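You operate a simulated robot arm through the tools that you are given. There is no shell and no other tool. Be economical: measure what you need, move in short steps, check, and stop when the job is done.

The job below is to be done with a simulated robot arm. You get a single attempt, and the scene is never put back.

JOB
Open the middle bench drawer, take the tag with the largest size on its label from the steel bench and put it in the middle drawer of the steel bench, then shut the drawer. Pull the top bench drawer open. Do these in any order.

The check looks at the end state, three seconds after you hand in, the way a careful person would. Anything else that was tipped, shoved, dropped, spilled or broken makes it a failure.

ROBOT AND FRAMES
A 7-joint arm with a two-finger parallel gripper on a trunk, on a base that drives. Base frame: it is fixed to the floor where the robot stands at the start and does not move with it; the origin is under the middle of the robot, x ahead of it, y to its left, z up. Readings come in m, rad, newtons and seconds.
With the tool pointing down near the work surface it reaches from about 0.26 to 0.86 m from the robot's upright axis, wherever it stands. Its first joint turns from -0.297 to 2.199 rad. Places, roughly: middle bench drawer [0.8, 0.1, 0.5]; middle drawer of the steel bench [0.9, 0.2, 0.4]; tag [1.5, -0.75, 1]; top bench drawer [0.8, 0.1, 0.7]. Payload 1.57 kg.
The TCP is the grasp point between the finger pads, 0.03 m short of the fingertips. In the tool frame z runs along the fingers and y along their closing line. Largest opening 0.08 m; finger width 0.017, thickness 0.012; the body of the gripper, 0.04 by 0.082 m, starts 0.08 m behind the TCP.
Orientation is told as [roll, pitch, yaw] about the base's x, y, z axes, in that order, counted from this pose: with the fingers straight down and closing along the base's y, the tool's x points along the base's -x, its y along +y and its z along -z.

CONTROLS
- The arm moves only by the tool nudge_tool. Its argument "deltas" is a list of rows, each an object (a shift or turn left out is 0, a gripper value left out holds the last) with "slide": the shift along the base's x, y, z in m, a list of three; "turn": the turn, a rotation vector about the base's x, y, z in rad, a list of three; "fingers": the finger opening in m, from 0 to 0.08. In form: [{"slide": [tx, ty, tz], "turn": [ax, ay, az], "fingers": fingers}, ...]. A call has 1 to 12 rows; each row shifts and turns the commanded pose from where the row before left it. Each row takes 0.2 s and may step no farther than 0.05 m and 0.15 rad from the row before; otherwise, or with a gripper value out of range, the whole call is refused. Where a pose cannot be reached the arm comes as near as it can. A force on the tool above 40 N (or 10 N above the force at the start of the call, whichever is more), or a blocked arm, ends the call early, and 0.2 s more pass. Each finger travels about 0.045 m/s and halts on what it meets, pressing with about 36 N; the grip force reading is that of the motor and also rises with nothing between the fingers. The clock runs only during rows and for 0.2 s after the last one: add rows that do not move to give the fingers time. The reply holds the time, the measured pose of the TCP, the force on the tool along the base axes, the opening and the grip force, in the units named above and with some noise, with the torque about the TCP (base axes, N m) and any sound that the robot's microphone picked up.
- Cameras (640 x 400 px; columns grow to the right, rows downward): "scene" is now at [0.0084, -0.2078, 1.1169]; the picture's right is [0.24, -0.97, 0.00], its down [-0.42, -0.10, -0.90] and it looks along [0.88, 0.22, -0.43] (base axes); focal length 264 px, centre (320, 200). "wrist" rides on the gripper at [0.072, -0.007, -0.122] in the tool frame; the picture's right is [0.09, 1.00, 0.00], its down [-0.84, 0.08, -0.54] and it looks along [-0.54, 0.05, 0.84] (tool axes); focal length 238 px, centre (320, 200). There is no depth. A picture from a camera that has moved, and an enlarged one, comes with that camera's place and axes in the base frame and with its lens.
- capture(camera): a new picture of that camera. It takes no simulated time.
- raise_lower(by): slides the trunk up (or, below 0, down) by that many m; the arm and the scene camera ride with it, the base frame stays. It gives what a move gives, with no picture.
- drive_base(legs): drives the robot by 1 to 6 legs, each [ahead, left, turn to the left] in m, m and rad, along the robot's own axes; the way and the turn of a leg run together, so that a leg with both is an arc; at most 1.5 m and 3.142 rad a leg. The arm and the cameras ride along, it lands a little off, and it stops where it bumps. It gives what a move gives.
- head_to(pan, tilt): turns the head with the scene camera to pan (to the left, within 1.902 rad either way) and tilt (down, from -0.506 to 1.204), counted from straight ahead of the robot. It gives what a move gives.
- close_up(camera, box): a new picture of the part [left, top, right, bottom] of that camera's present view, enlarged. It takes no simulated time.
- job_done(): hands the job in; it is judged then, once.

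Work in short steps. Places have to be worked out from the pictures, the camera data and where the tool is seen: move nearer, look again, correct. Check each grasp and each placing, and mend what went wrong. You have 165 turns and 112 pictures in all, those below and enlarged ones among them. Open the gripper and draw the arm clear of the work before you hand the job in, unless the task says otherwise; then end with one line.

The tools are called after ">>>" as a command line: name --argument value ..., lists and objects as JSON in quotes. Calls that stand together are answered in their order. nudge_tool: Moves the arm, as the interface text tells. Its arguments: {"type":"object","properties":{"deltas":{"type":"array","items":{"type":"object","properties":{"slide":{"type":"array","items":{"type":"number"}},"turn":{"type":"array","items":{"type":"number"}},"fingers":{"type":"number"}}}}},"required":["deltas"]} The other tools are called the same way: raise_lower (by) slides the trunk up or down; drive_base (legs) drives the base; head_to (pan, tilt) turns the head that bears the scene camera; capture (camera) takes a picture; close_up (camera, box) takes an enlarged picture of a part of a camera's view; job_done () hands the job in.

At the start:

```text
time: 0.0
ee_pos: [0.709, -0.0354, 1.0054]
tool_rot: [-0.001, 0.0, 0.0]
ft_force: [-0.4, 0.0, -0.4]
torque: [-0.01, 0.01, 0.0]
width: 0.0801
finger_force: 0.2
trunk travel left (down, up): [-0.475, 0.315]
robot x, y, heading: [0.0073, 0.0022, 0.001]
head pan, tilt: [0.246, 0.445]
```

scene: 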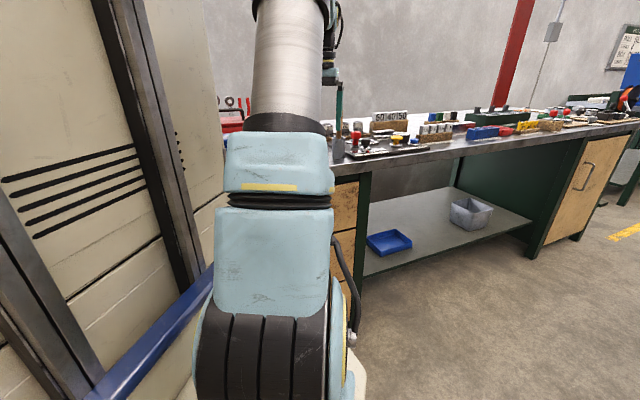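
wrist: 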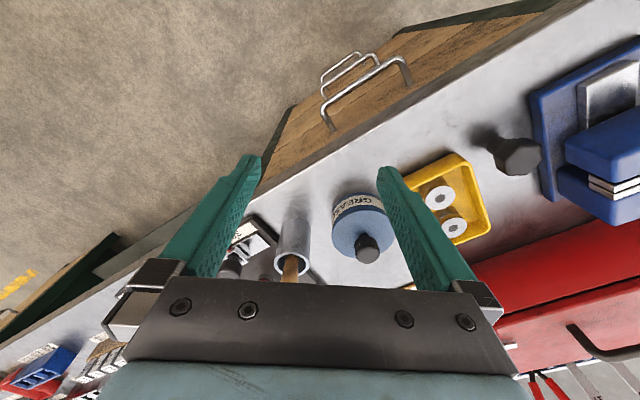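

I'll look around with the head to find the bench, the drawers and the tags first.

>>> head_to --pan -0.3 --tilt 0.35

>>> capture --camera "scene"

>>> close_up --camera "wrist" --box '[220, 0, 640, 262]'

```text
time: 1.0
ee_pos: [0.7087, -0.0356, 1.0063]
tool_rot: [-0.001, -0.001, -0.002]
ft_force: [0.3, -0.2, -1.1]
torque: [-0.01, 0.04, 0.04]
width: 0.0799
finger_force: 0.0
trunk travel left (down, up): [-0.475, 0.315]
robot x, y, heading: [-0.0025, 0.0004, -0.003]
head pan, tilt: [-0.3, 0.351]
```

```text
109 pictures are left
camera scene: at [0.0081, -0.2576, 1.1257], right [-0.29, -0.96, 0.0], down [-0.33, 0.1, -0.94], along [0.9, -0.28, -0.34], focal length 264 px, centre (320, 200)
```

scene: 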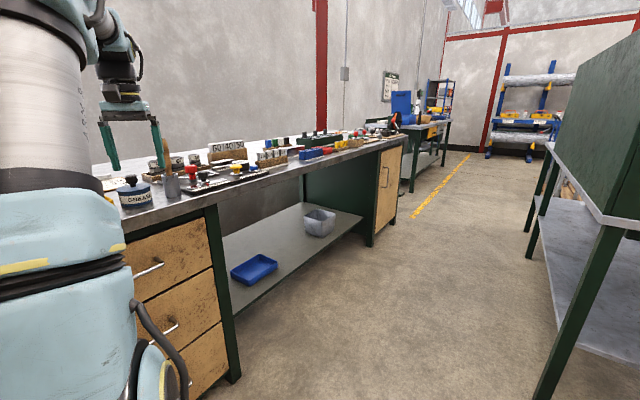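

```text
1.52 times, centred on (430, 131) of wrist
camera zoom: at [0.6368, -0.0424, 1.1282], right [-0.09, 1.0, 0.0], down [0.84, 0.08, 0.54], along [0.54, 0.05, -0.84], focal length 363 px, centre (152, 305)
```

zoom: 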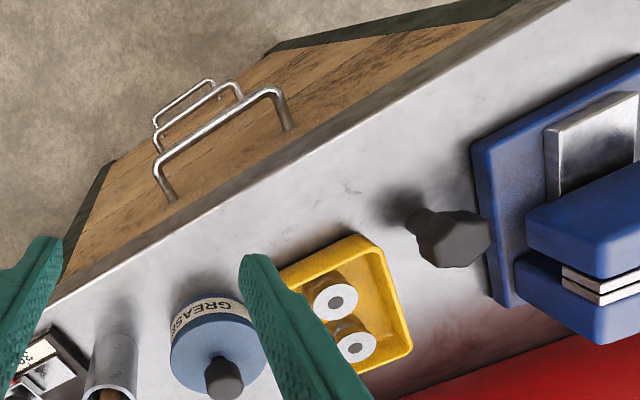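

The bench front runs diagonally, with the drawers at the left end. Now I'll zoom in on the bench top to find the tags.

>>> close_up --camera "scene" --box '[100, 110, 280, 222]'

>>> close_up --camera "scene" --box '[240, 100, 420, 212]'

```text
3.56 times, centred on (190, 166) of scene
camera zoom: at [0.0081, -0.2576, 1.1257], right [-0.29, -0.96, 0.0], down [-0.33, 0.1, -0.94], along [0.9, -0.28, -0.34], focal length 940 px, centre (782, 321)
```

zoom: 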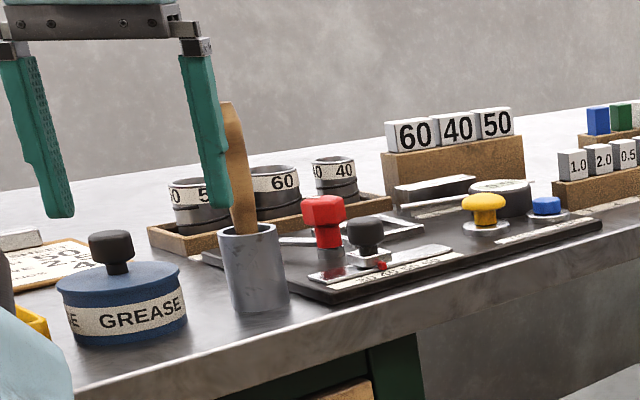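

```text
3.56 times, centred on (330, 156) of scene
camera zoom: at [0.0081, -0.2576, 1.1257], right [-0.29, -0.96, 0.0], down [-0.33, 0.1, -0.94], along [0.9, -0.28, -0.34], focal length 940 px, centre (284, 356)
```

zoom: 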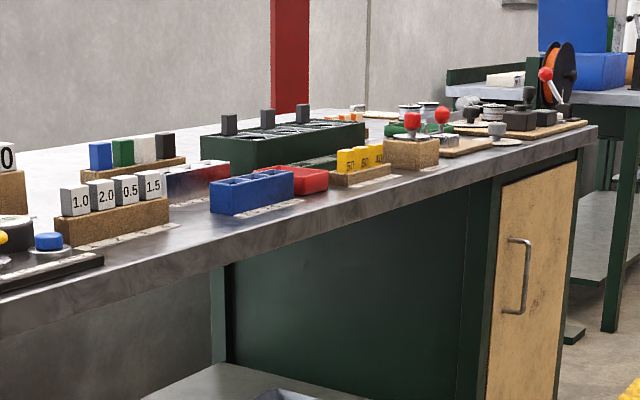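

The tag hint matches the yellow numbered pieces on the wooden rack near the front edge. I'll raise the trunk for clearance, drive parallel to the bench and look at both drawers and tags.

>>> raise_lower --by 0.2

>>> drive_base --legs '[[-0.1, -0.1, 0], [0.4, -0.55, 0]]'

>>> head_to --pan 0.15 --tilt 0.6

>>> capture --camera "scene"

>>> capture --camera "wrist"

```text
time: 3.1
ee_pos: [0.709, -0.0359, 1.2057]
tool_rot: [0.001, 0.001, 0.001]
ft_force: [0.2, -1.0, -0.3]
torque: [-0.05, 0.0, -0.01]
width: 0.0798
finger_force: 0.0
trunk travel left (down, up): [-0.675, 0.115]
robot x, y, heading: [0.0003, -0.0002, -0.001]
head pan, tilt: [-0.3, 0.351]
```

```text
time: 7.8
ee_pos: [1.015, -0.6631, 1.2072]
tool_rot: [0.0, 0.001, 0.022]
ft_force: [0.2, -0.9, 0.0]
torque: [0.0, 0.0, 0.0]
width: 0.0799
finger_force: 0.0
trunk travel left (down, up): [-0.675, 0.115]
robot x, y, heading: [0.3071, -0.646, 0.018]
head pan, tilt: [-0.3, 0.351]
```

```text
time: 8.7
ee_pos: [1.0159, -0.6623, 1.2061]
tool_rot: [-0.001, 0.001, 0.023]
ft_force: [0.4, -0.4, 0.8]
torque: [0.0, -0.02, -0.02]
width: 0.0801
finger_force: 0.2
trunk travel left (down, up): [-0.675, 0.115]
robot x, y, heading: [0.308, -0.6419, 0.023]
head pan, tilt: [0.15, 0.6]
```

```text
105 pictures are left
camera scene: at [0.3181, -0.8604, 1.303], right [0.17, -0.99, 0.0], down [-0.56, -0.1, -0.83], along [0.81, 0.14, -0.56], focal length 264 px, centre (320, 200)
```

scene: 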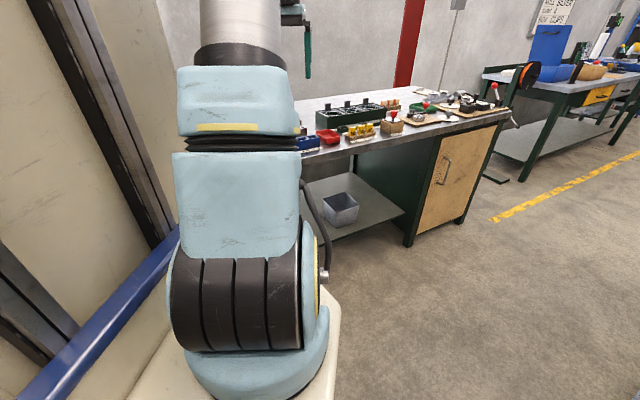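

```text
104 pictures are left
camera wrist: at [0.9441, -0.6711, 1.3282], right [-0.12, 0.99, 0.0], down [0.83, 0.1, 0.54], along [0.54, 0.06, -0.84], focal length 238 px, centre (320, 200)
```

wrist: 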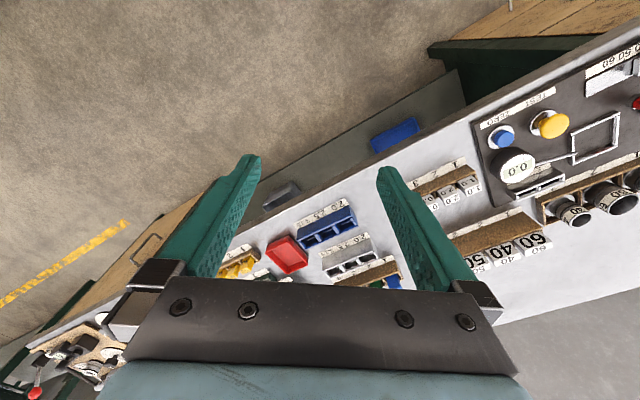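

The yellow tags sit left of the red bin in the wrist view. I'll zoom in there to read them.

>>> close_up --camera "wrist" --box '[200, 180, 420, 300]'

>>> close_up --camera "scene" --box '[290, 80, 450, 180]'

```text
2.91 times, centred on (310, 240) of wrist
camera zoom: at [0.9441, -0.6711, 1.3282], right [-0.12, 0.99, 0.0], down [0.83, 0.1, 0.54], along [0.54, 0.06, -0.84], focal length 693 px, centre (349, 84)
```

zoom: 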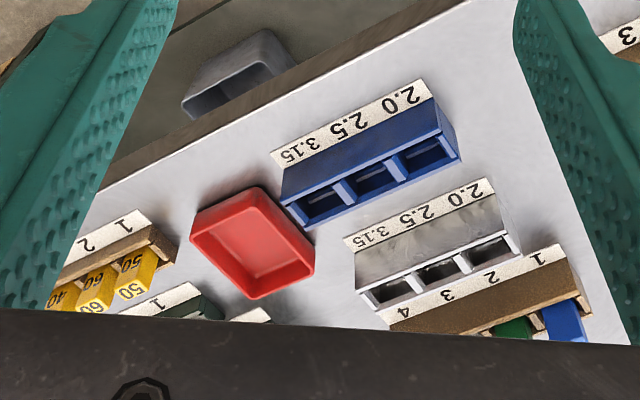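

```text
4.00 times, centred on (370, 130) of scene
camera zoom: at [0.3181, -0.8604, 1.303], right [0.17, -0.99, 0.0], down [-0.56, -0.1, -0.83], along [0.81, 0.14, -0.56], focal length 1057 px, centre (120, 480)
```

zoom: 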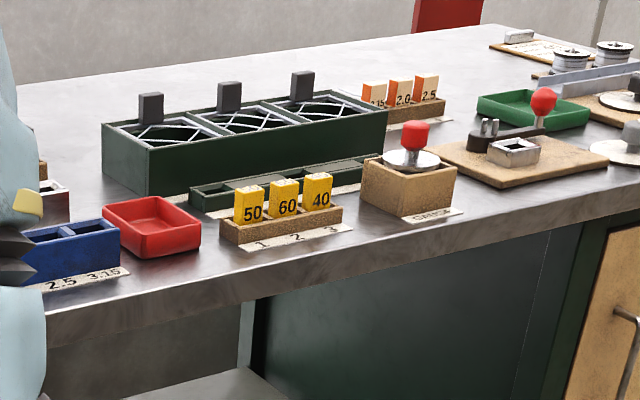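

The yellow 60 tag (middle of the yellow rack) is the target. Now I'll turn the tool and carry it along the bench front toward the drawers, to look at them with the wrist camera.

>>> nudge_tool --deltas '[{"slide": [-0.0274, 0.0357, 0], "turn": [0, 0, -0.0763], "fingers": 0.08}, {"slide": [-0.0274, 0.0357, 0], "turn": [0, 0, -0.0763]}, {"slide": [-0.0274, 0.0357, 0], "turn": [0, 0, -0.0763]}, {"slide": [-0.0274, 0.0357, 0], "turn": [0, 0, -0.0763]}, {"slide": [-0.0274, 0.0357, 0], "turn": [0, 0, -0.0763]}, {"slide": [-0.0274, 0.0357, 0], "turn": [0, 0, -0.0763]}, {"slide": [-0.0274, 0.0357, 0], "turn": [0, 0, -0.0763]}, {"slide": [-0.0274, 0.0357, 0], "turn": [0, 0, -0.0763]}, {"slide": [-0.0274, 0.0357, 0], "turn": [0, 0, -0.0763]}, {"slide": [-0.0274, 0.0357, 0], "turn": [0, 0, -0.0763]}, {"slide": [-0.0274, 0.0357, 0], "turn": [0, 0, -0.0763]}, {"slide": [-0.0274, 0.0357, 0], "turn": [0, 0, -0.0763]}]'

>>> capture --camera "wrist"

```text
time: 11.3
ee_pos: [0.7125, -0.2962, 1.2009]
tool_rot: [0.003, 0.002, -0.879]
ft_force: [-0.3, -0.2, 0.4]
torque: [-0.01, -0.04, 0.01]
width: 0.08
finger_force: 0.0
out of reach, approached as far as the arm can: row 11, 12
trunk travel left (down, up): [-0.675, 0.115]
robot x, y, heading: [0.3072, -0.6451, 0.019]
head pan, tilt: [0.15, 0.6]
```

```text
101 pictures are left
camera wrist: at [0.6611, -0.2456, 1.3225], right [0.71, 0.71, 0.0], down [0.59, -0.6, 0.54], along [0.38, -0.38, -0.84], focal length 238 px, centre (320, 200)
```

wrist: 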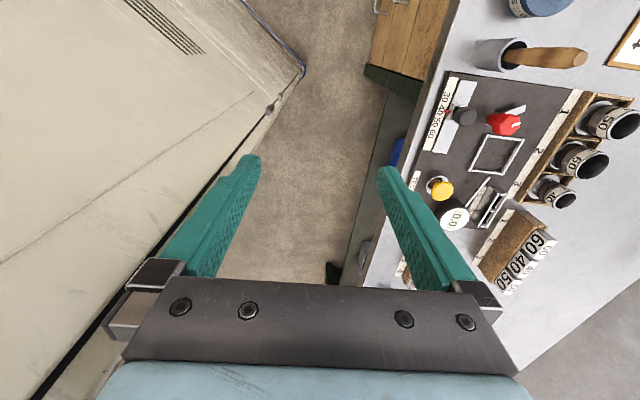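

The tool is close to its reach limit here. I'll tilt the fingers up toward the bench normal in stages while watching reach.

>>> nudge_tool --deltas '[{"turn": [0.0853, -0.111, 0]}, {"turn": [0.0853, -0.111, 0]}, {"turn": [0.0853, -0.111, 0]}, {"turn": [0.0853, -0.111, 0]}, {"turn": [0.0853, -0.111, 0]}, {"turn": [0.0853, -0.111, 0]}]'

```text
time: 12.1
ee_pos: [0.7694, -0.2959, 1.119]
tool_rot: [0.145, 0.093, -0.955]
ft_force: [0.9, 0.1, 0.4]
torque: [-0.01, 0.01, 0.0]
width: 0.0802
finger_force: 0.1
trunk travel left (down, up): [-0.675, 0.115]
robot x, y, heading: [0.3079, -0.6408, 0.025]
head pan, tilt: [0.15, 0.6]
stopped in row 3: the arm was blocked; the commanded pose is now the measured one
```

>>> capture --camera "wrist"

>>> capture --camera "scene"

```text
100 pictures are left
camera wrist: at [0.7137, -0.261, 1.2433], right [0.76, 0.63, 0.15], down [0.51, -0.72, 0.47], along [0.41, -0.28, -0.87], focal length 238 px, centre (320, 200)
```

wrist: 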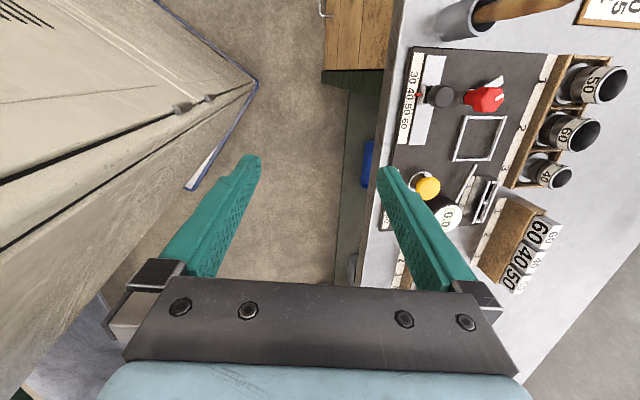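

```text
99 pictures are left
camera scene: at [0.3376, -0.8577, 1.305], right [0.17, -0.98, 0.0], down [-0.57, -0.1, -0.82], along [0.8, 0.14, -0.58], focal length 264 px, centre (320, 200)
```

scene: 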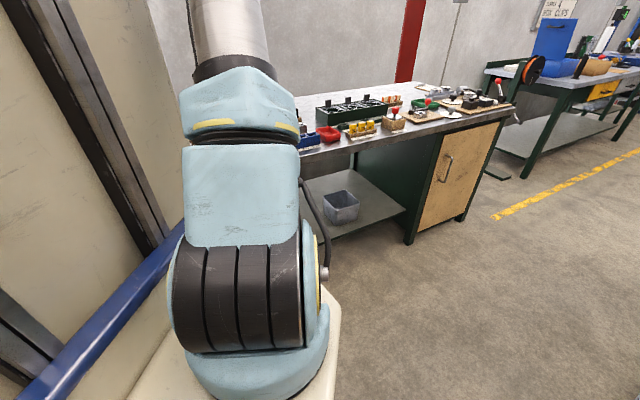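

I need to understand the cream body to the left of the camera (robot's own body or an obstacle), so I'll pan the head left.

>>> head_to --pan 1.0 --tilt 0.6

>>> capture --camera "scene"

>>> head_to --pan 1.9 --tilt 0.6

>>> capture --camera "scene"

```text
time: 13.2
ee_pos: [0.7697, -0.2979, 1.1169]
tool_rot: [0.146, 0.093, -0.957]
ft_force: [-0.5, 0.7, -0.1]
torque: [0.01, -0.02, 0.0]
width: 0.08
finger_force: 0.1
trunk travel left (down, up): [-0.675, 0.115]
robot x, y, heading: [0.3083, -0.6466, 0.024]
head pan, tilt: [1.0, 0.6]
```

```text
98 pictures are left
camera scene: at [0.2967, -0.7983, 1.3036], right [0.85, -0.52, -0.01], down [-0.31, -0.48, -0.82], along [0.42, 0.7, -0.57], focal length 264 px, centre (320, 200)
```

scene: 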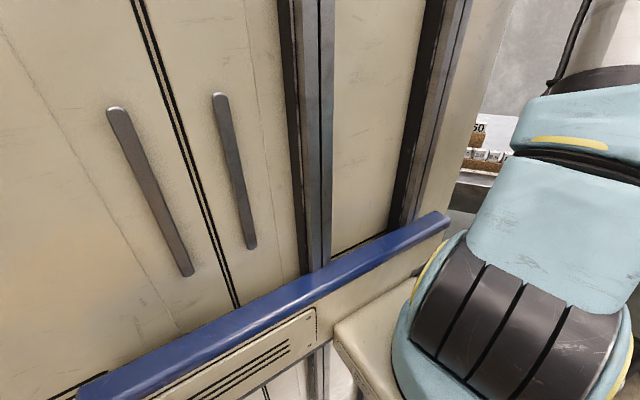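

```text
time: 14.4
ee_pos: [0.7676, -0.2984, 1.1154]
tool_rot: [0.144, 0.092, -0.957]
ft_force: [-0.1, -0.2, -0.8]
torque: [-0.02, -0.01, -0.02]
width: 0.08
finger_force: 0.1
trunk travel left (down, up): [-0.675, 0.115]
robot x, y, heading: [0.3109, -0.6423, 0.026]
head pan, tilt: [1.901, 0.6]
```

```text
97 pictures are left
camera scene: at [0.2197, -0.7916, 1.3043], right [0.94, 0.34, -0.02], down [0.18, -0.53, -0.83], along [-0.29, 0.77, -0.56], focal length 264 px, centre (320, 200)
```

scene: 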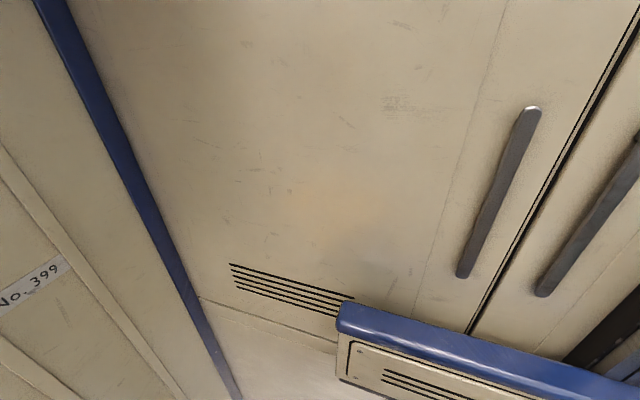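

The cream cabinet is the robot's own body, on the arm's left. So the arm works ahead and to the right; I'll look down at the chassis to know its outline.

>>> head_to --pan -0.6 --tilt 1.2

>>> capture --camera "scene"

>>> head_to --pan 0.4 --tilt 1.2

>>> capture --camera "scene"

```text
time: 16.7
ee_pos: [0.7667, -0.3012, 1.1124]
tool_rot: [0.14, 0.091, -0.954]
ft_force: [0.3, 0.4, -0.8]
torque: [-0.02, 0.0, 0.01]
width: 0.08
finger_force: 0.0
trunk travel left (down, up): [-0.675, 0.115]
robot x, y, heading: [0.3054, -0.6423, 0.022]
head pan, tilt: [-0.6, 1.201]
```

```text
96 pictures are left
camera scene: at [0.2956, -0.9061, 1.2583], right [-0.54, -0.84, 0.01], down [-0.79, 0.51, -0.35], along [0.29, -0.2, -0.94], focal length 264 px, centre (320, 200)
```

scene: 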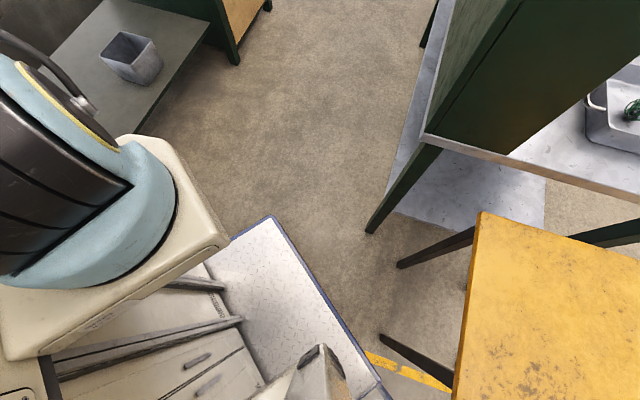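

```text
time: 18.0
ee_pos: [0.7657, -0.2999, 1.1132]
tool_rot: [0.139, 0.09, -0.954]
ft_force: [-0.3, -0.3, 0.1]
torque: [-0.01, -0.04, 0.01]
width: 0.0802
finger_force: 0.1
trunk travel left (down, up): [-0.675, 0.115]
robot x, y, heading: [0.302, -0.6419, 0.026]
head pan, tilt: [0.4, 1.201]
```

```text
95 pictures are left
camera scene: at [0.2996, -0.8532, 1.2583], right [0.41, -0.91, -0.01], down [-0.86, -0.38, -0.35], along [0.32, 0.15, -0.94], focal length 264 px, centre (320, 200)
```

scene: 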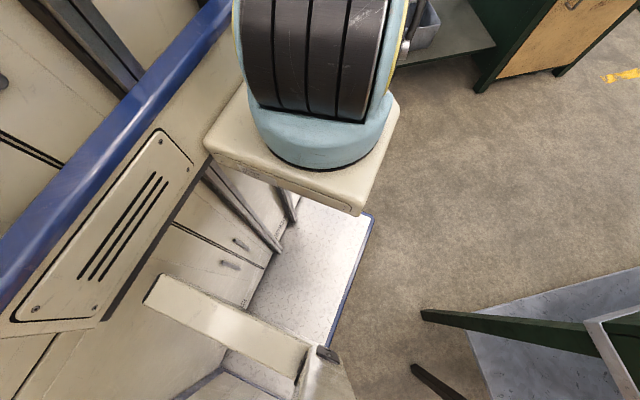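

Base plate is about ±0.39 × ±0.29 m and the aisle about 1.04 m wide, so I'll stand side-on with the bench to the robot's right. First center in the aisle, then turn left by about 2.2 rad.

>>> drive_base --legs '[[0.119, 0.087, 0], [0, 0, 1.1]]'

>>> drive_base --legs '[[0, 0, 1.1]]'

>>> head_to --pan -1.2 --tilt 0.7

>>> capture --camera "scene"

```text
time: 22.1
ee_pos: [0.3474, 0.013, 1.1145]
tool_rot: [0.14, 0.092, 0.112]
ft_force: [-0.9, 0.9, 1.3]
torque: [-0.02, 0.0, 0.05]
width: 0.0798
finger_force: 0.2
trunk travel left (down, up): [-0.675, 0.115]
robot x, y, heading: [0.421, -0.5544, 1.092]
head pan, tilt: [0.4, 1.201]
```

```text
time: 25.2
ee_pos: [-0.1161, -0.368, 1.1113]
tool_rot: [0.133, 0.09, 1.211]
ft_force: [-0.1, -0.1, -0.3]
torque: [-0.03, 0.02, -0.01]
width: 0.0801
finger_force: 0.1
trunk travel left (down, up): [-0.675, 0.115]
robot x, y, heading: [0.4257, -0.5516, 2.201]
head pan, tilt: [0.4, 1.201]
```

```text
time: 26.9
ee_pos: [-0.1132, -0.3674, 1.1084]
tool_rot: [0.128, 0.09, 1.202]
ft_force: [-0.4, -0.4, 0.3]
torque: [0.03, 0.04, 0.01]
width: 0.0799
finger_force: 0.1
trunk travel left (down, up): [-0.675, 0.115]
robot x, y, heading: [0.4275, -0.5593, 2.201]
head pan, tilt: [-1.201, 0.7]
```

```text
94 pictures are left
camera scene: at [0.6998, -0.4035, 1.2941], right [0.84, -0.54, 0.01], down [-0.34, -0.55, -0.76], along [0.41, 0.64, -0.65], focal length 264 px, centre (320, 200)
```

scene: 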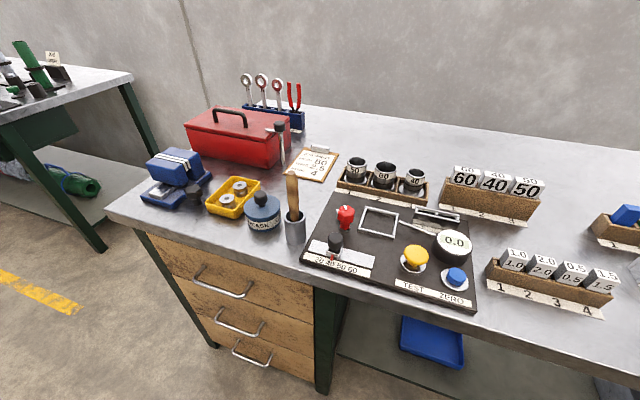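

Now a clear view: drawers' handles at about s=0.39 m along the bench, z≈0.69/0.44/0.20. I'll bring the arm around to the right side with the tool level and its camera side along the bench.

>>> nudge_tool --deltas '[{"slide": [0.036, 0.029, 0], "turn": [0.019, -0.076, 0]}, {"slide": [0.036, 0.029, 0], "turn": [0.019, -0.076, 0]}, {"slide": [0.036, 0.029, 0], "turn": [0, 0, 0.1275]}, {"slide": [0.036, 0.029, 0], "turn": [0, 0, 0.1275]}, {"slide": [0.036, 0.029, 0], "turn": [0, 0, 0.1275]}, {"slide": [0.036, 0.029, 0], "turn": [0, 0, 0.1275]}, {"slide": [0.036, 0.029, 0], "turn": [0, 0, 0.1275]}, {"slide": [0.036, 0.029, 0], "turn": [0, 0, 0.1275]}, {"slide": [0.036, 0.029, 0], "turn": [0, 0, 0.1275]}, {"slide": [0.036, 0.029, 0], "turn": [0, 0, 0.1275]}, {"slide": [0.036, 0.029, 0]}, {"slide": [0.036, 0.029, 0]}]'

```text
time: 28.4
ee_pos: [0.1149, -0.1921, 1.1174]
tool_rot: [0.025, -0.017, 1.764]
ft_force: [-11.4, 13.6, 2.7]
torque: [-2.17, -1.59, -0.35]
width: 0.08
finger_force: 0.0
trunk travel left (down, up): [-0.675, 0.115]
robot x, y, heading: [0.4244, -0.5521, 2.202]
head pan, tilt: [-1.201, 0.7]
stopped in row 7: the force on the tool passed its limit at 84 N (the readings are from after the stop); the commanded pose is now the measured one
```

The hand touched the robot's own cabinet front. I'll back off ahead (away from the body) first, then continue around.

>>> nudge_tool --deltas '[{"slide": [-0.0274, 0.0357, 0]}, {"slide": [-0.0274, 0.0357, 0]}, {"slide": [0.01, 0.052, 0]}, {"slide": [0.03, 0.035, 0]}]'

>>> capture --camera "wrist"

```text
refused: row 3 steps farther than a row can; nothing moved
```

```text
93 pictures are left
camera wrist: at [0.1377, -0.2627, 1.2374], right [-0.96, -0.28, 0.02], down [-0.22, 0.8, 0.56], along [-0.18, 0.53, -0.83], focal length 238 px, centre (320, 200)
```

wrist: 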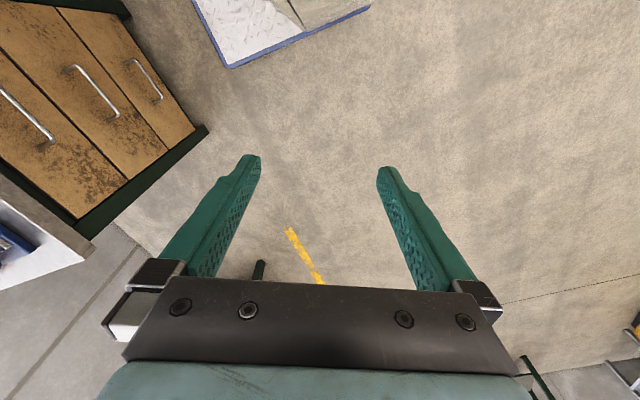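

>>> nudge_tool --deltas '[{"slide": [-0.0274, 0.0357, 0]}, {"slide": [-0.0274, 0.0357, 0]}, {"slide": [0.0, 0.045, 0], "turn": [0, 0, 0.1]}, {"slide": [0.025, 0.035, 0], "turn": [0, 0, 0.1]}, {"slide": [0.0357, 0.0274, 0], "turn": [0, 0, 0.1]}, {"slide": [0.0357, 0.0274, 0], "turn": [0, 0, 0.1]}, {"slide": [0.0357, 0.0274, 0], "turn": [0, 0, 0.08]}, {"slide": [0.0357, 0.0274, 0]}]'

```text
time: 30.2
ee_pos: [0.232, 0.0693, 1.1176]
tool_rot: [0.024, -0.014, 2.248]
ft_force: [0.9, -0.9, -0.3]
torque: [0.0, 0.01, 0.04]
width: 0.08
finger_force: 0.1
trunk travel left (down, up): [-0.675, 0.115]
robot x, y, heading: [0.4271, -0.5536, 2.202]
head pan, tilt: [-1.201, 0.7]
```

Clear of the body now. Tilt the tool so that the fingers point at the bench front.

>>> nudge_tool --deltas '[{"turn": [0.0863, -0.1123, -0.002]}, {"turn": [0.0863, -0.1123, -0.002]}, {"turn": [0.0863, -0.1123, -0.002]}, {"turn": [0.0863, -0.1123, -0.002]}, {"turn": [0.0863, -0.1123, -0.002]}, {"turn": [0.0863, -0.1123, -0.002]}, {"turn": [0.0863, -0.1123, -0.002]}, {"turn": [0.0863, -0.1123, -0.002]}, {"turn": [0.0863, -0.1123, -0.002]}, {"turn": [0.0863, -0.1123, -0.002]}, {"turn": [0.0863, -0.1123, -0.002]}]'

>>> capture --camera "wrist"

```text
time: 32.6
ee_pos: [0.2284, 0.0659, 1.1177]
tool_rot: [-1.533, 0.005, 2.227]
ft_force: [-0.1, -0.4, 0.1]
torque: [-0.03, 0.03, 0.03]
width: 0.0803
finger_force: 0.0
trunk travel left (down, up): [-0.675, 0.115]
robot x, y, heading: [0.4245, -0.5535, 2.204]
head pan, tilt: [-1.201, 0.7]
```

```text
92 pictures are left
camera wrist: at [0.1763, -0.0651, 1.1276], right [0.03, -0.1, -0.99], down [-0.94, 0.33, -0.06], along [0.33, 0.94, -0.08], focal length 238 px, centre (320, 200)
```

wrist: 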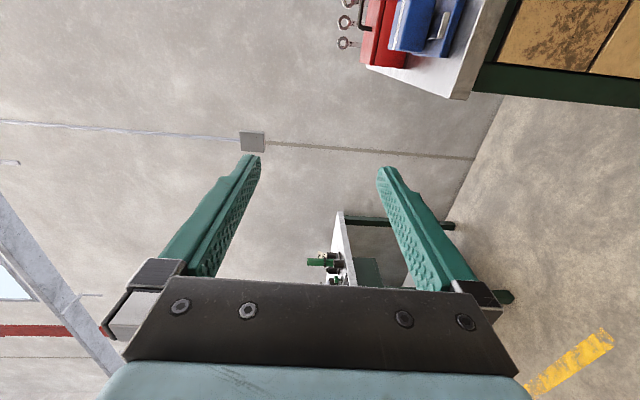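

The tool is horizontal facing the bench. Lower the trunk to the middle drawer's height.

>>> raise_lower --by -0.4

>>> capture --camera "scene"

>>> capture --camera "wrist"

```text
time: 36.5
ee_pos: [0.2286, 0.0655, 0.715]
tool_rot: [-1.53, 0.006, 2.227]
ft_force: [-0.4, -0.2, 0.5]
torque: [0.0, -0.02, 0.0]
width: 0.0802
finger_force: 0.1
trunk travel left (down, up): [-0.275, 0.515]
robot x, y, heading: [0.4297, -0.5555, 2.2]
head pan, tilt: [-1.201, 0.7]
```

```text
91 pictures are left
camera scene: at [0.7043, -0.4123, 0.8943], right [0.84, -0.54, 0.0], down [-0.35, -0.54, -0.76], along [0.41, 0.64, -0.64], focal length 264 px, centre (320, 200)
```

scene: 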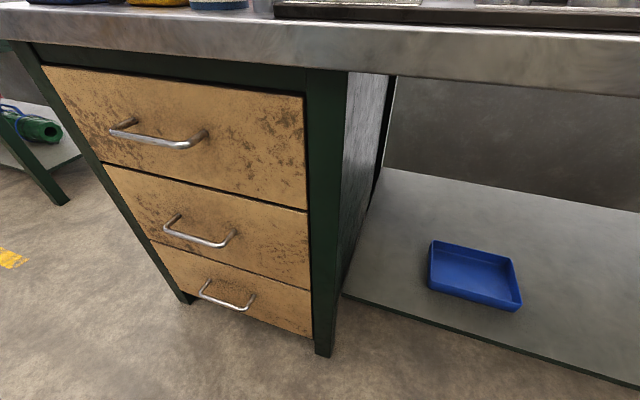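

```text
90 pictures are left
camera wrist: at [0.1761, -0.065, 0.7277], right [0.03, -0.1, -0.99], down [-0.94, 0.33, -0.06], along [0.33, 0.94, -0.09], focal length 238 px, centre (320, 200)
```

wrist: 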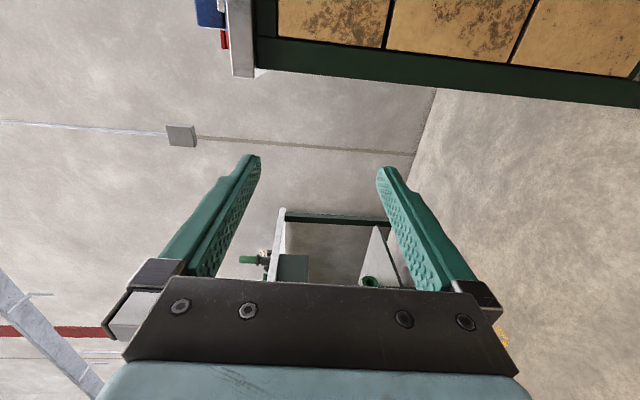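

Triangulated: middle handle bar centre ≈ (0.68, 0.025, 0.482). I'll back the base 0.25 m along the bench for arm room and lower the trunk to that height.

>>> drive_base --legs '[[-0.25, 0, 0.02]]'

>>> raise_lower --by -0.233

>>> capture --camera "wrist"

```text
time: 38.3
ee_pos: [0.3673, -0.1389, 0.7161]
tool_rot: [-1.532, 0.003, 2.247]
ft_force: [-0.5, -0.2, 0.7]
torque: [0.01, 0.01, 0.0]
width: 0.08
finger_force: 0.0
trunk travel left (down, up): [-0.275, 0.515]
robot x, y, heading: [0.576, -0.757, 2.223]
head pan, tilt: [-1.201, 0.7]
```

```text
time: 40.7
ee_pos: [0.365, -0.1392, 0.4845]
tool_rot: [-1.533, 0.006, 2.25]
ft_force: [-0.2, 0.4, -1.4]
torque: [0.0, -0.02, -0.02]
width: 0.08
finger_force: 0.1
trunk travel left (down, up): [-0.042, 0.748]
robot x, y, heading: [0.5755, -0.7543, 2.223]
head pan, tilt: [-1.201, 0.7]
```

```text
89 pictures are left
camera wrist: at [0.3155, -0.2711, 0.4946], right [0.03, -0.1, -0.99], down [-0.95, 0.31, -0.06], along [0.31, 0.95, -0.09], focal length 238 px, centre (320, 200)
```

wrist: 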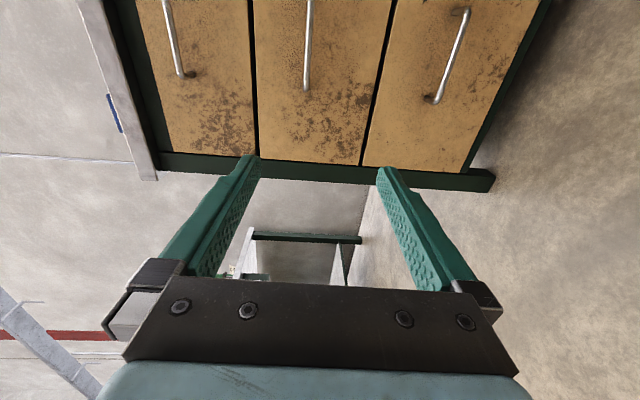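

Move up to just short of the handle, level the tool, and check.

>>> nudge_tool --deltas '[{"slide": [0.0413, 0.0187, 0.0013], "turn": [0.012, -0.015, 0]}, {"slide": [0.0413, 0.0187, 0.0013], "turn": [0.012, -0.015, 0]}, {"slide": [0.0413, 0.0187, 0.0013]}, {"slide": [0.0413, 0.0187, 0.0013]}, {"slide": [0.0413, 0.0187, 0.0013]}, {"slide": [0.0413, 0.0187, 0.0013]}]'

>>> capture --camera "wrist"

>>> capture --camera "scene"

```text
time: 42.1
ee_pos: [0.6158, -0.023, 0.4931]
tool_rot: [-1.573, 0.008, 2.249]
ft_force: [-0.1, -0.3, 0.1]
torque: [0.02, 0.02, 0.01]
width: 0.0801
finger_force: 0.1
trunk travel left (down, up): [-0.042, 0.748]
robot x, y, heading: [0.5725, -0.7541, 2.225]
head pan, tilt: [-1.201, 0.7]
```

```text
88 pictures are left
camera wrist: at [0.566, -0.1561, 0.4992], right [0.06, -0.08, -1.0], down [-0.95, 0.31, -0.08], along [0.31, 0.95, -0.05], focal length 238 px, centre (320, 200)
```

wrist: 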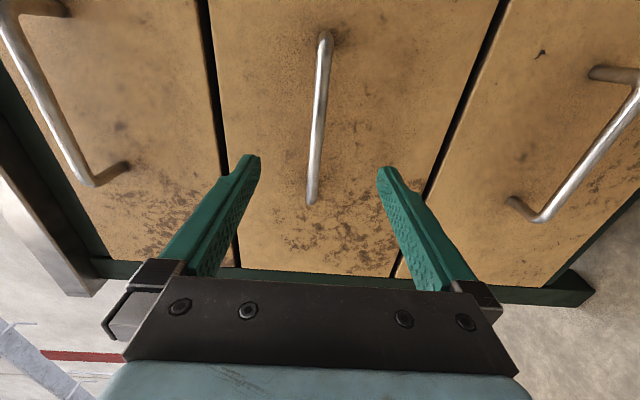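

```text
87 pictures are left
camera scene: at [0.8509, -0.6071, 0.6613], right [0.85, -0.52, 0.0], down [-0.34, -0.55, -0.76], along [0.4, 0.65, -0.64], focal length 264 px, centre (320, 200)
```

scene: 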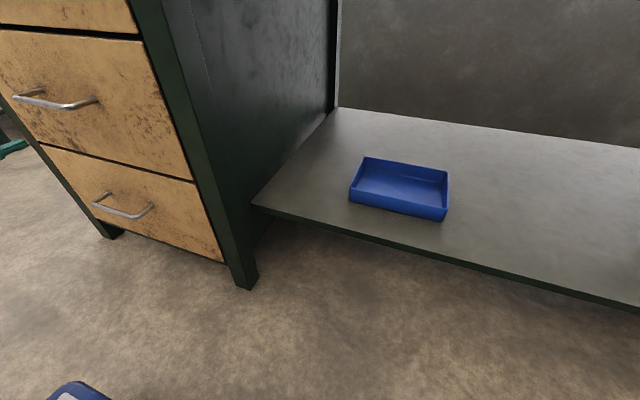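

The handle lies between the fingers, well centred. Advance the last 8 cm.

>>> nudge_tool --deltas '[{"slide": [0.0237, 0.0118, 0.001]}, {"slide": [0.0237, 0.0118, 0.001]}, {"slide": [0.0237, 0.0118, 0.001]}]'

>>> capture --camera "wrist"

```text
time: 42.9
ee_pos: [0.6844, 0.0105, 0.4927]
tool_rot: [-1.572, 0.007, 2.251]
ft_force: [-0.4, 0.8, 0.0]
torque: [-0.02, -0.04, -0.02]
width: 0.0798
finger_force: 0.1
trunk travel left (down, up): [-0.042, 0.748]
robot x, y, heading: [0.579, -0.7551, 2.219]
head pan, tilt: [-1.201, 0.7]
```

```text
86 pictures are left
camera wrist: at [0.635, -0.1216, 0.4996], right [0.06, -0.08, -1.0], down [-0.95, 0.31, -0.08], along [0.32, 0.95, -0.05], focal length 238 px, centre (320, 200)
```

wrist: 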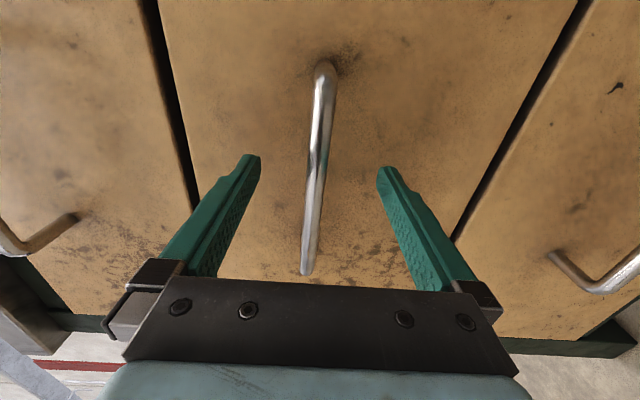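

Position looks right (TCP depth about at the bar). Close the fingers and check what they hold.

>>> nudge_tool --deltas '[{"slide": [0.004, 0.003, 0], "fingers": 0.0}, {"fingers": 0.0}, {"fingers": 0.0}, {"fingers": 0.0}, {"fingers": 0.0}]'

>>> capture --camera "wrist"

```text
time: 44.1
ee_pos: [0.6899, 0.0132, 0.496]
tool_rot: [-1.575, 0.003, 2.249]
ft_force: [-2.1, -0.9, 18.3]
torque: [0.1, 0.12, -0.22]
width: 0.0119
finger_force: 22.1
trunk travel left (down, up): [-0.042, 0.748]
robot x, y, heading: [0.5761, -0.7553, 2.223]
head pan, tilt: [-1.201, 0.7]
```

```text
85 pictures are left
camera wrist: at [0.6389, -0.1194, 0.5019], right [0.06, -0.07, -1.0], down [-0.95, 0.31, -0.08], along [0.32, 0.95, -0.05], focal length 238 px, centre (320, 200)
```

wrist: 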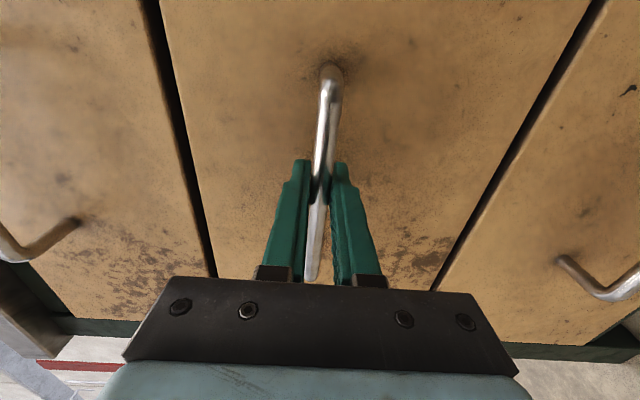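

Bar gripped (12 mm). Relieve the slight vertical load and start pulling along the drawer's axis.

>>> nudge_tool --deltas '[{"slide": [0, 0, 0.003], "fingers": 0.0}, {"slide": [-0.0238, -0.0183, 0]}, {"slide": [-0.0238, -0.0183, 0]}, {"slide": [-0.0238, -0.0183, 0]}]'

```text
time: 45.1
ee_pos: [0.6176, -0.0424, 0.497]
tool_rot: [-1.572, 0.006, 2.253]
ft_force: [-7.7, 8.4, 0.3]
torque: [0.24, 0.14, 0.72]
width: 0.0119
finger_force: 29.0
trunk travel left (down, up): [-0.042, 0.748]
robot x, y, heading: [0.5747, -0.7543, 2.22]
head pan, tilt: [-1.201, 0.7]
```

Drawer moves out; slight side load toward −d, so I tweak the pull direction and continue.

>>> nudge_tool --deltas '[{"slide": [-0.0265, -0.0155, 0], "fingers": 0.0}, {"slide": [-0.0245, -0.0178, 0]}, {"slide": [-0.0245, -0.0178, 0]}, {"slide": [-0.0245, -0.0178, 0]}]'

>>> capture --camera "wrist"

```text
time: 46.1
ee_pos: [0.5162, -0.1129, 0.4957]
tool_rot: [-1.568, 0.006, 2.25]
ft_force: [12.3, -19.9, -13.9]
torque: [0.23, 0.24, 0.26]
width: 0.0118
finger_force: 28.7
trunk travel left (down, up): [-0.042, 0.748]
robot x, y, heading: [0.5743, -0.7547, 2.227]
head pan, tilt: [-1.201, 0.7]
```

```text
84 pictures are left
camera wrist: at [0.4666, -0.2457, 0.5031], right [0.06, -0.08, -0.99], down [-0.95, 0.31, -0.08], along [0.32, 0.95, -0.06], focal length 238 px, centre (320, 200)
```

wrist: 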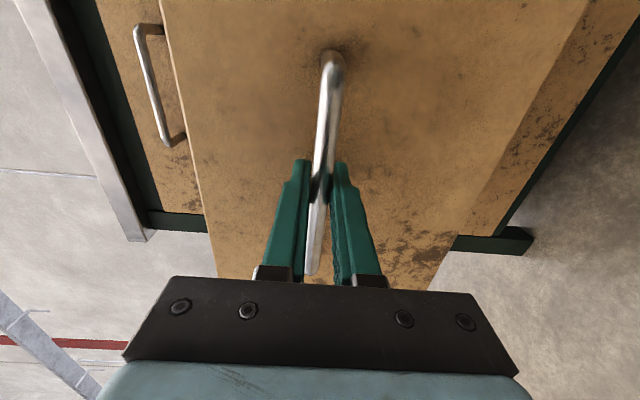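

0.21 m open. Correct the small offset and pull about 7 cm more, watching for the end stop.

>>> nudge_tool --deltas '[{"slide": [0.0026, -0.0034, -0.003], "fingers": 0.0}, {"slide": [-0.0238, -0.0183, 0]}, {"slide": [-0.0238, -0.0183, 0]}]'

```text
time: 46.9
ee_pos: [0.4695, -0.1504, 0.4958]
tool_rot: [-1.573, 0.003, 2.254]
ft_force: [-16.2, 18.5, 16.8]
torque: [0.27, 0.19, 0.15]
width: 0.0119
finger_force: 29.8
trunk travel left (down, up): [-0.042, 0.748]
robot x, y, heading: [0.5769, -0.7569, 2.224]
head pan, tilt: [-1.201, 0.7]
```

Drawer is 0.27 m open. Relax, release the handle, and back off.

>>> nudge_tool --deltas '[{"slide": [-0.0018, 0.0024, 0.003], "fingers": 0.0}, {"fingers": 0.08}, {"fingers": 0.08}, {"fingers": 0.08}, {"fingers": 0.08}, {"fingers": 0.08}]'

>>> nudge_tool --deltas '[{"slide": [-0.032, -0.024, 0]}, {"slide": [-0.032, -0.024, 0]}]'

>>> capture --camera "wrist"

```text
time: 48.3
ee_pos: [0.4704, -0.1494, 0.4955]
tool_rot: [-1.573, 0.006, 2.249]
ft_force: [0.0, -0.1, 0.1]
torque: [0.01, -0.06, 0.02]
width: 0.0801
finger_force: 0.0
trunk travel left (down, up): [-0.042, 0.748]
robot x, y, heading: [0.5785, -0.7539, 2.222]
head pan, tilt: [-1.201, 0.7]
```

```text
time: 48.9
ee_pos: [0.4058, -0.1951, 0.501]
tool_rot: [-1.573, 0.006, 2.247]
ft_force: [0.5, -0.4, -0.6]
torque: [-0.04, -0.02, -0.03]
width: 0.0799
finger_force: 0.0
trunk travel left (down, up): [-0.042, 0.748]
robot x, y, heading: [0.5733, -0.7565, 2.221]
head pan, tilt: [-1.201, 0.7]
```

```text
83 pictures are left
camera wrist: at [0.3539, -0.3276, 0.5058], right [0.06, -0.08, -1.0], down [-0.95, 0.31, -0.08], along [0.32, 0.95, -0.05], focal length 238 px, centre (320, 200)
```

wrist: 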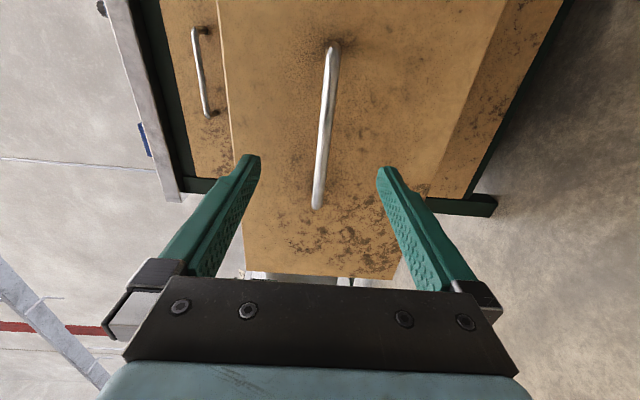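

The drawer stays open. Raise the trunk so the arm is high, then drive back along the aisle toward the tags.

>>> raise_lower --by 0.62

>>> drive_base --legs '[[-0.45, 0, -0.01], [-0.4, 0, 0]]'

>>> capture --camera "scene"

```text
refused: 0.62 is not a number from -0.4 to 0.4
```

```text
time: 53.8
ee_pos: [0.9282, -0.8774, 0.4997]
tool_rot: [-1.57, 0.008, 2.228]
ft_force: [-0.3, -0.9, 0.7]
torque: [0.0, 0.01, -0.01]
width: 0.0798
finger_force: 0.0
trunk travel left (down, up): [-0.042, 0.748]
robot x, y, heading: [1.0906, -1.4399, 2.2]
head pan, tilt: [-1.201, 0.7]
```

```text
82 pictures are left
camera scene: at [1.3651, -1.2997, 0.6613], right [0.84, -0.54, 0.0], down [-0.35, -0.54, -0.76], along [0.41, 0.64, -0.64], focal length 264 px, centre (320, 200)
```

scene: 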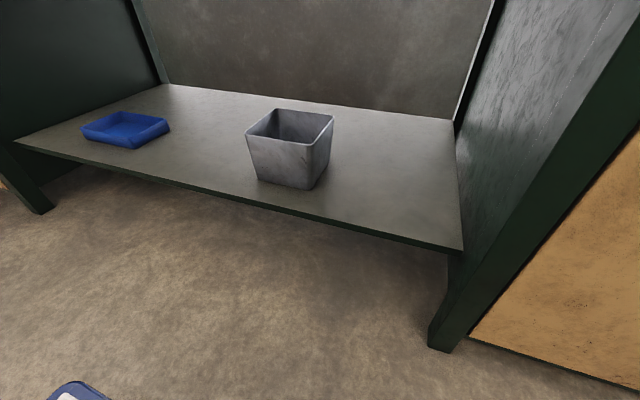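

The raise was refused (over 0.4) but the drive ran; no contact forces showed and the fingers passed in front of the drawer. Now raise in two steps and look.

>>> raise_lower --by 0.4

>>> raise_lower --by 0.25

>>> capture --camera "scene"

>>> head_to --pan -0.5 --tilt 0.7

>>> capture --camera "scene"

```text
time: 57.6
ee_pos: [0.9273, -0.8771, 0.8998]
tool_rot: [-1.57, 0.007, 2.227]
ft_force: [0.1, 0.1, -0.1]
torque: [0.02, -0.02, -0.02]
width: 0.0799
finger_force: 0.1
trunk travel left (down, up): [-0.442, 0.348]
robot x, y, heading: [1.0873, -1.4435, 2.203]
head pan, tilt: [-1.201, 0.7]
```

```text
time: 60.2
ee_pos: [0.9283, -0.8784, 1.1496]
tool_rot: [-1.57, 0.008, 2.227]
ft_force: [0.1, -1.2, -0.8]
torque: [-0.03, -0.02, -0.03]
width: 0.08
finger_force: 0.0
trunk travel left (down, up): [-0.692, 0.098]
robot x, y, heading: [1.0871, -1.4405, 2.204]
head pan, tilt: [-1.201, 0.7]
```

```text
81 pictures are left
camera scene: at [1.3651, -1.2997, 1.3113], right [0.84, -0.54, 0.0], down [-0.35, -0.54, -0.76], along [0.41, 0.64, -0.64], focal length 264 px, centre (320, 200)
```

scene: 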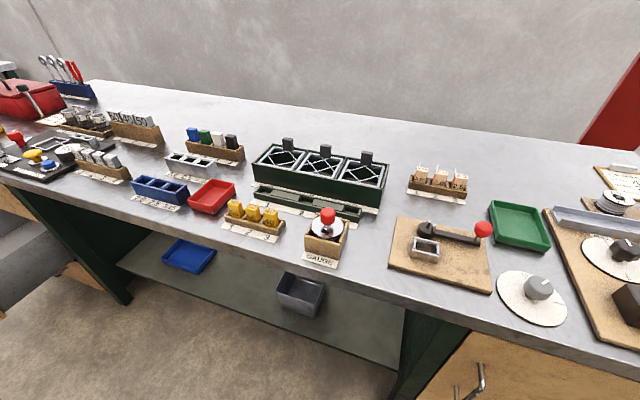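

```text
time: 61.2
ee_pos: [0.9277, -0.8783, 1.1492]
tool_rot: [-1.569, 0.006, 2.226]
ft_force: [0.0, 0.0, -1.0]
torque: [-0.01, 0.03, -0.02]
width: 0.08
finger_force: 0.1
trunk travel left (down, up): [-0.692, 0.098]
robot x, y, heading: [1.0862, -1.4425, 2.207]
head pan, tilt: [-0.499, 0.7]
```

```text
80 pictures are left
camera scene: at [1.3081, -1.2869, 1.3113], right [0.99, 0.13, 0.0], down [0.08, -0.64, -0.76], along [-0.1, 0.76, -0.64], focal length 264 px, centre (320, 200)
```

scene: 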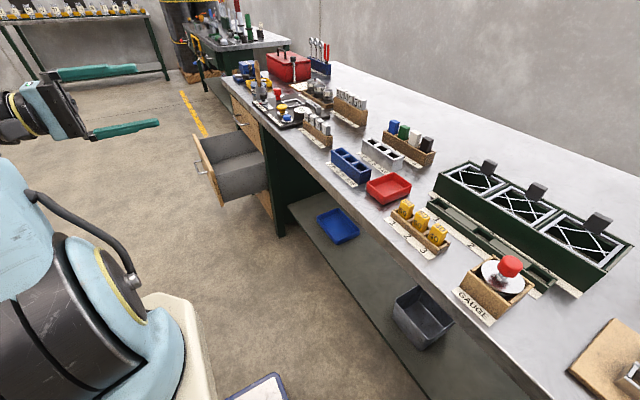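

Middle drawer is open as wanted. Zoom in on the yellow tags for reading and position.

>>> close_up --camera "scene" --box '[340, 170, 500, 270]'

```text
4.00 times, centred on (420, 220) of scene
camera zoom: at [1.3081, -1.2869, 1.3113], right [0.99, 0.13, 0.0], down [0.08, -0.64, -0.76], along [-0.1, 0.76, -0.64], focal length 1057 px, centre (-80, 120)
```

zoom: 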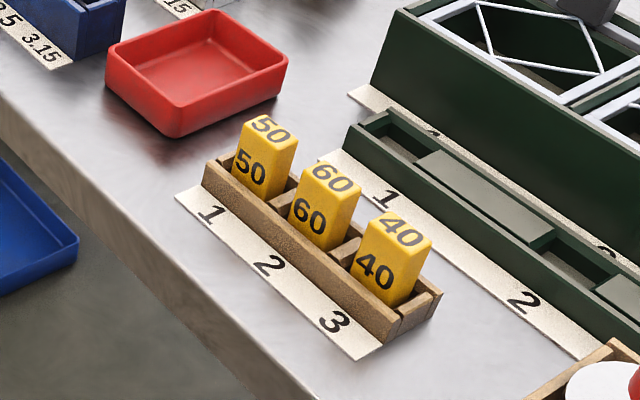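

The 60 tag is the middle one, at about (1.473, -0.853), top z≈0.92. Turn the tool back to pointing down (closing line along the bench normal).

>>> nudge_tool --deltas '[{"turn": [-0.085, 0.1147, 0]}, {"turn": [-0.085, 0.1147, 0]}, {"turn": [-0.085, 0.1147, 0]}, {"turn": [-0.085, 0.1147, 0]}, {"turn": [-0.085, 0.1147, 0]}, {"turn": [-0.085, 0.1147, 0]}, {"turn": [-0.085, 0.1147, 0]}, {"turn": [-0.085, 0.1147, 0]}, {"turn": [-0.085, 0.1147, 0]}, {"turn": [-0.085, 0.1147, 0]}, {"turn": [-0.085, 0.1147, 0]}]'

```text
time: 63.6
ee_pos: [0.9268, -0.8779, 1.1499]
tool_rot: [0.002, -0.02, 2.216]
ft_force: [0.4, 0.6, 0.0]
torque: [-0.01, 0.01, 0.0]
width: 0.0798
finger_force: 0.0
trunk travel left (down, up): [-0.692, 0.098]
robot x, y, heading: [1.0866, -1.4403, 2.207]
head pan, tilt: [-0.499, 0.7]
```

>>> nudge_tool --deltas '[{"slide": [0.0455, 0.0021, -0.004]}, {"slide": [0.0455, 0.0021, -0.004]}, {"slide": [0.0455, 0.0021, -0.004]}, {"slide": [0.0455, 0.0021, -0.004]}, {"slide": [0.0455, 0.0021, -0.004]}, {"slide": [0.0455, 0.0021, -0.004]}, {"slide": [0.0455, 0.0021, -0.004]}, {"slide": [0.0455, 0.0021, -0.004]}, {"slide": [0.0455, 0.0021, -0.004]}, {"slide": [0.0455, 0.0021, -0.004]}, {"slide": [0.0455, 0.0021, -0.004]}, {"slide": [0.0455, 0.0021, -0.004]}]'

>>> capture --camera "wrist"

```text
time: 66.2
ee_pos: [1.4742, -0.8514, 1.104]
tool_rot: [0.001, -0.018, 2.216]
ft_force: [-0.6, 0.2, 0.4]
torque: [-0.02, -0.1, 0.0]
width: 0.0801
finger_force: 0.2
trunk travel left (down, up): [-0.692, 0.098]
robot x, y, heading: [1.0887, -1.4418, 2.198]
head pan, tilt: [-0.499, 0.7]
```

```text
78 pictures are left
camera wrist: at [1.5229, -0.9064, 1.2235], right [-0.74, -0.67, 0.0], down [-0.56, 0.61, 0.56], along [-0.37, 0.41, -0.83], focal length 238 px, centre (320, 200)
```

wrist: 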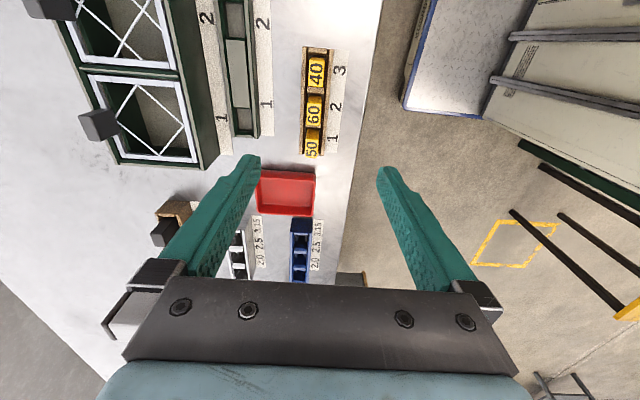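

The 60 tag is almost under the TCP: about (1.479, -0.847). Descend to z≈1.0 and look again.

>>> nudge_tool --deltas '[{"slide": [0.002, 0.002, -0.035]}, {"slide": [0.002, 0.001, -0.035]}, {"slide": [0, 0, -0.034]}]'

>>> capture --camera "wrist"

>>> capture --camera "scene"

```text
time: 67.0
ee_pos: [1.4756, -0.8483, 0.9962]
tool_rot: [0.0, -0.019, 2.215]
ft_force: [-0.9, -0.4, 0.8]
torque: [0.04, -0.02, 0.0]
width: 0.0801
finger_force: 0.1
trunk travel left (down, up): [-0.692, 0.098]
robot x, y, heading: [1.0837, -1.4426, 2.2]
head pan, tilt: [-0.499, 0.7]
```

```text
77 pictures are left
camera wrist: at [1.5245, -0.9044, 1.1166], right [-0.74, -0.67, 0.0], down [-0.56, 0.61, 0.56], along [-0.37, 0.41, -0.83], focal length 238 px, centre (320, 200)
```

wrist: 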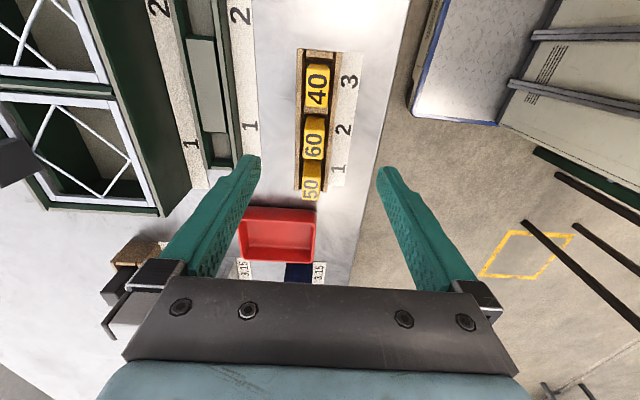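

```text
76 pictures are left
camera scene: at [1.308, -1.2872, 1.3114], right [0.99, 0.13, 0.0], down [0.08, -0.64, -0.77], along [-0.1, 0.76, -0.64], focal length 264 px, centre (320, 200)
```

scene: 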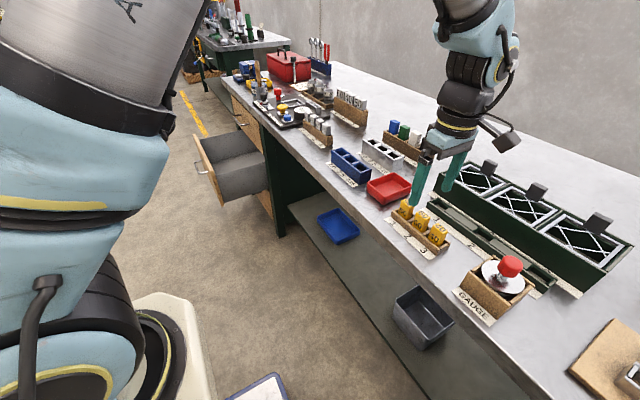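

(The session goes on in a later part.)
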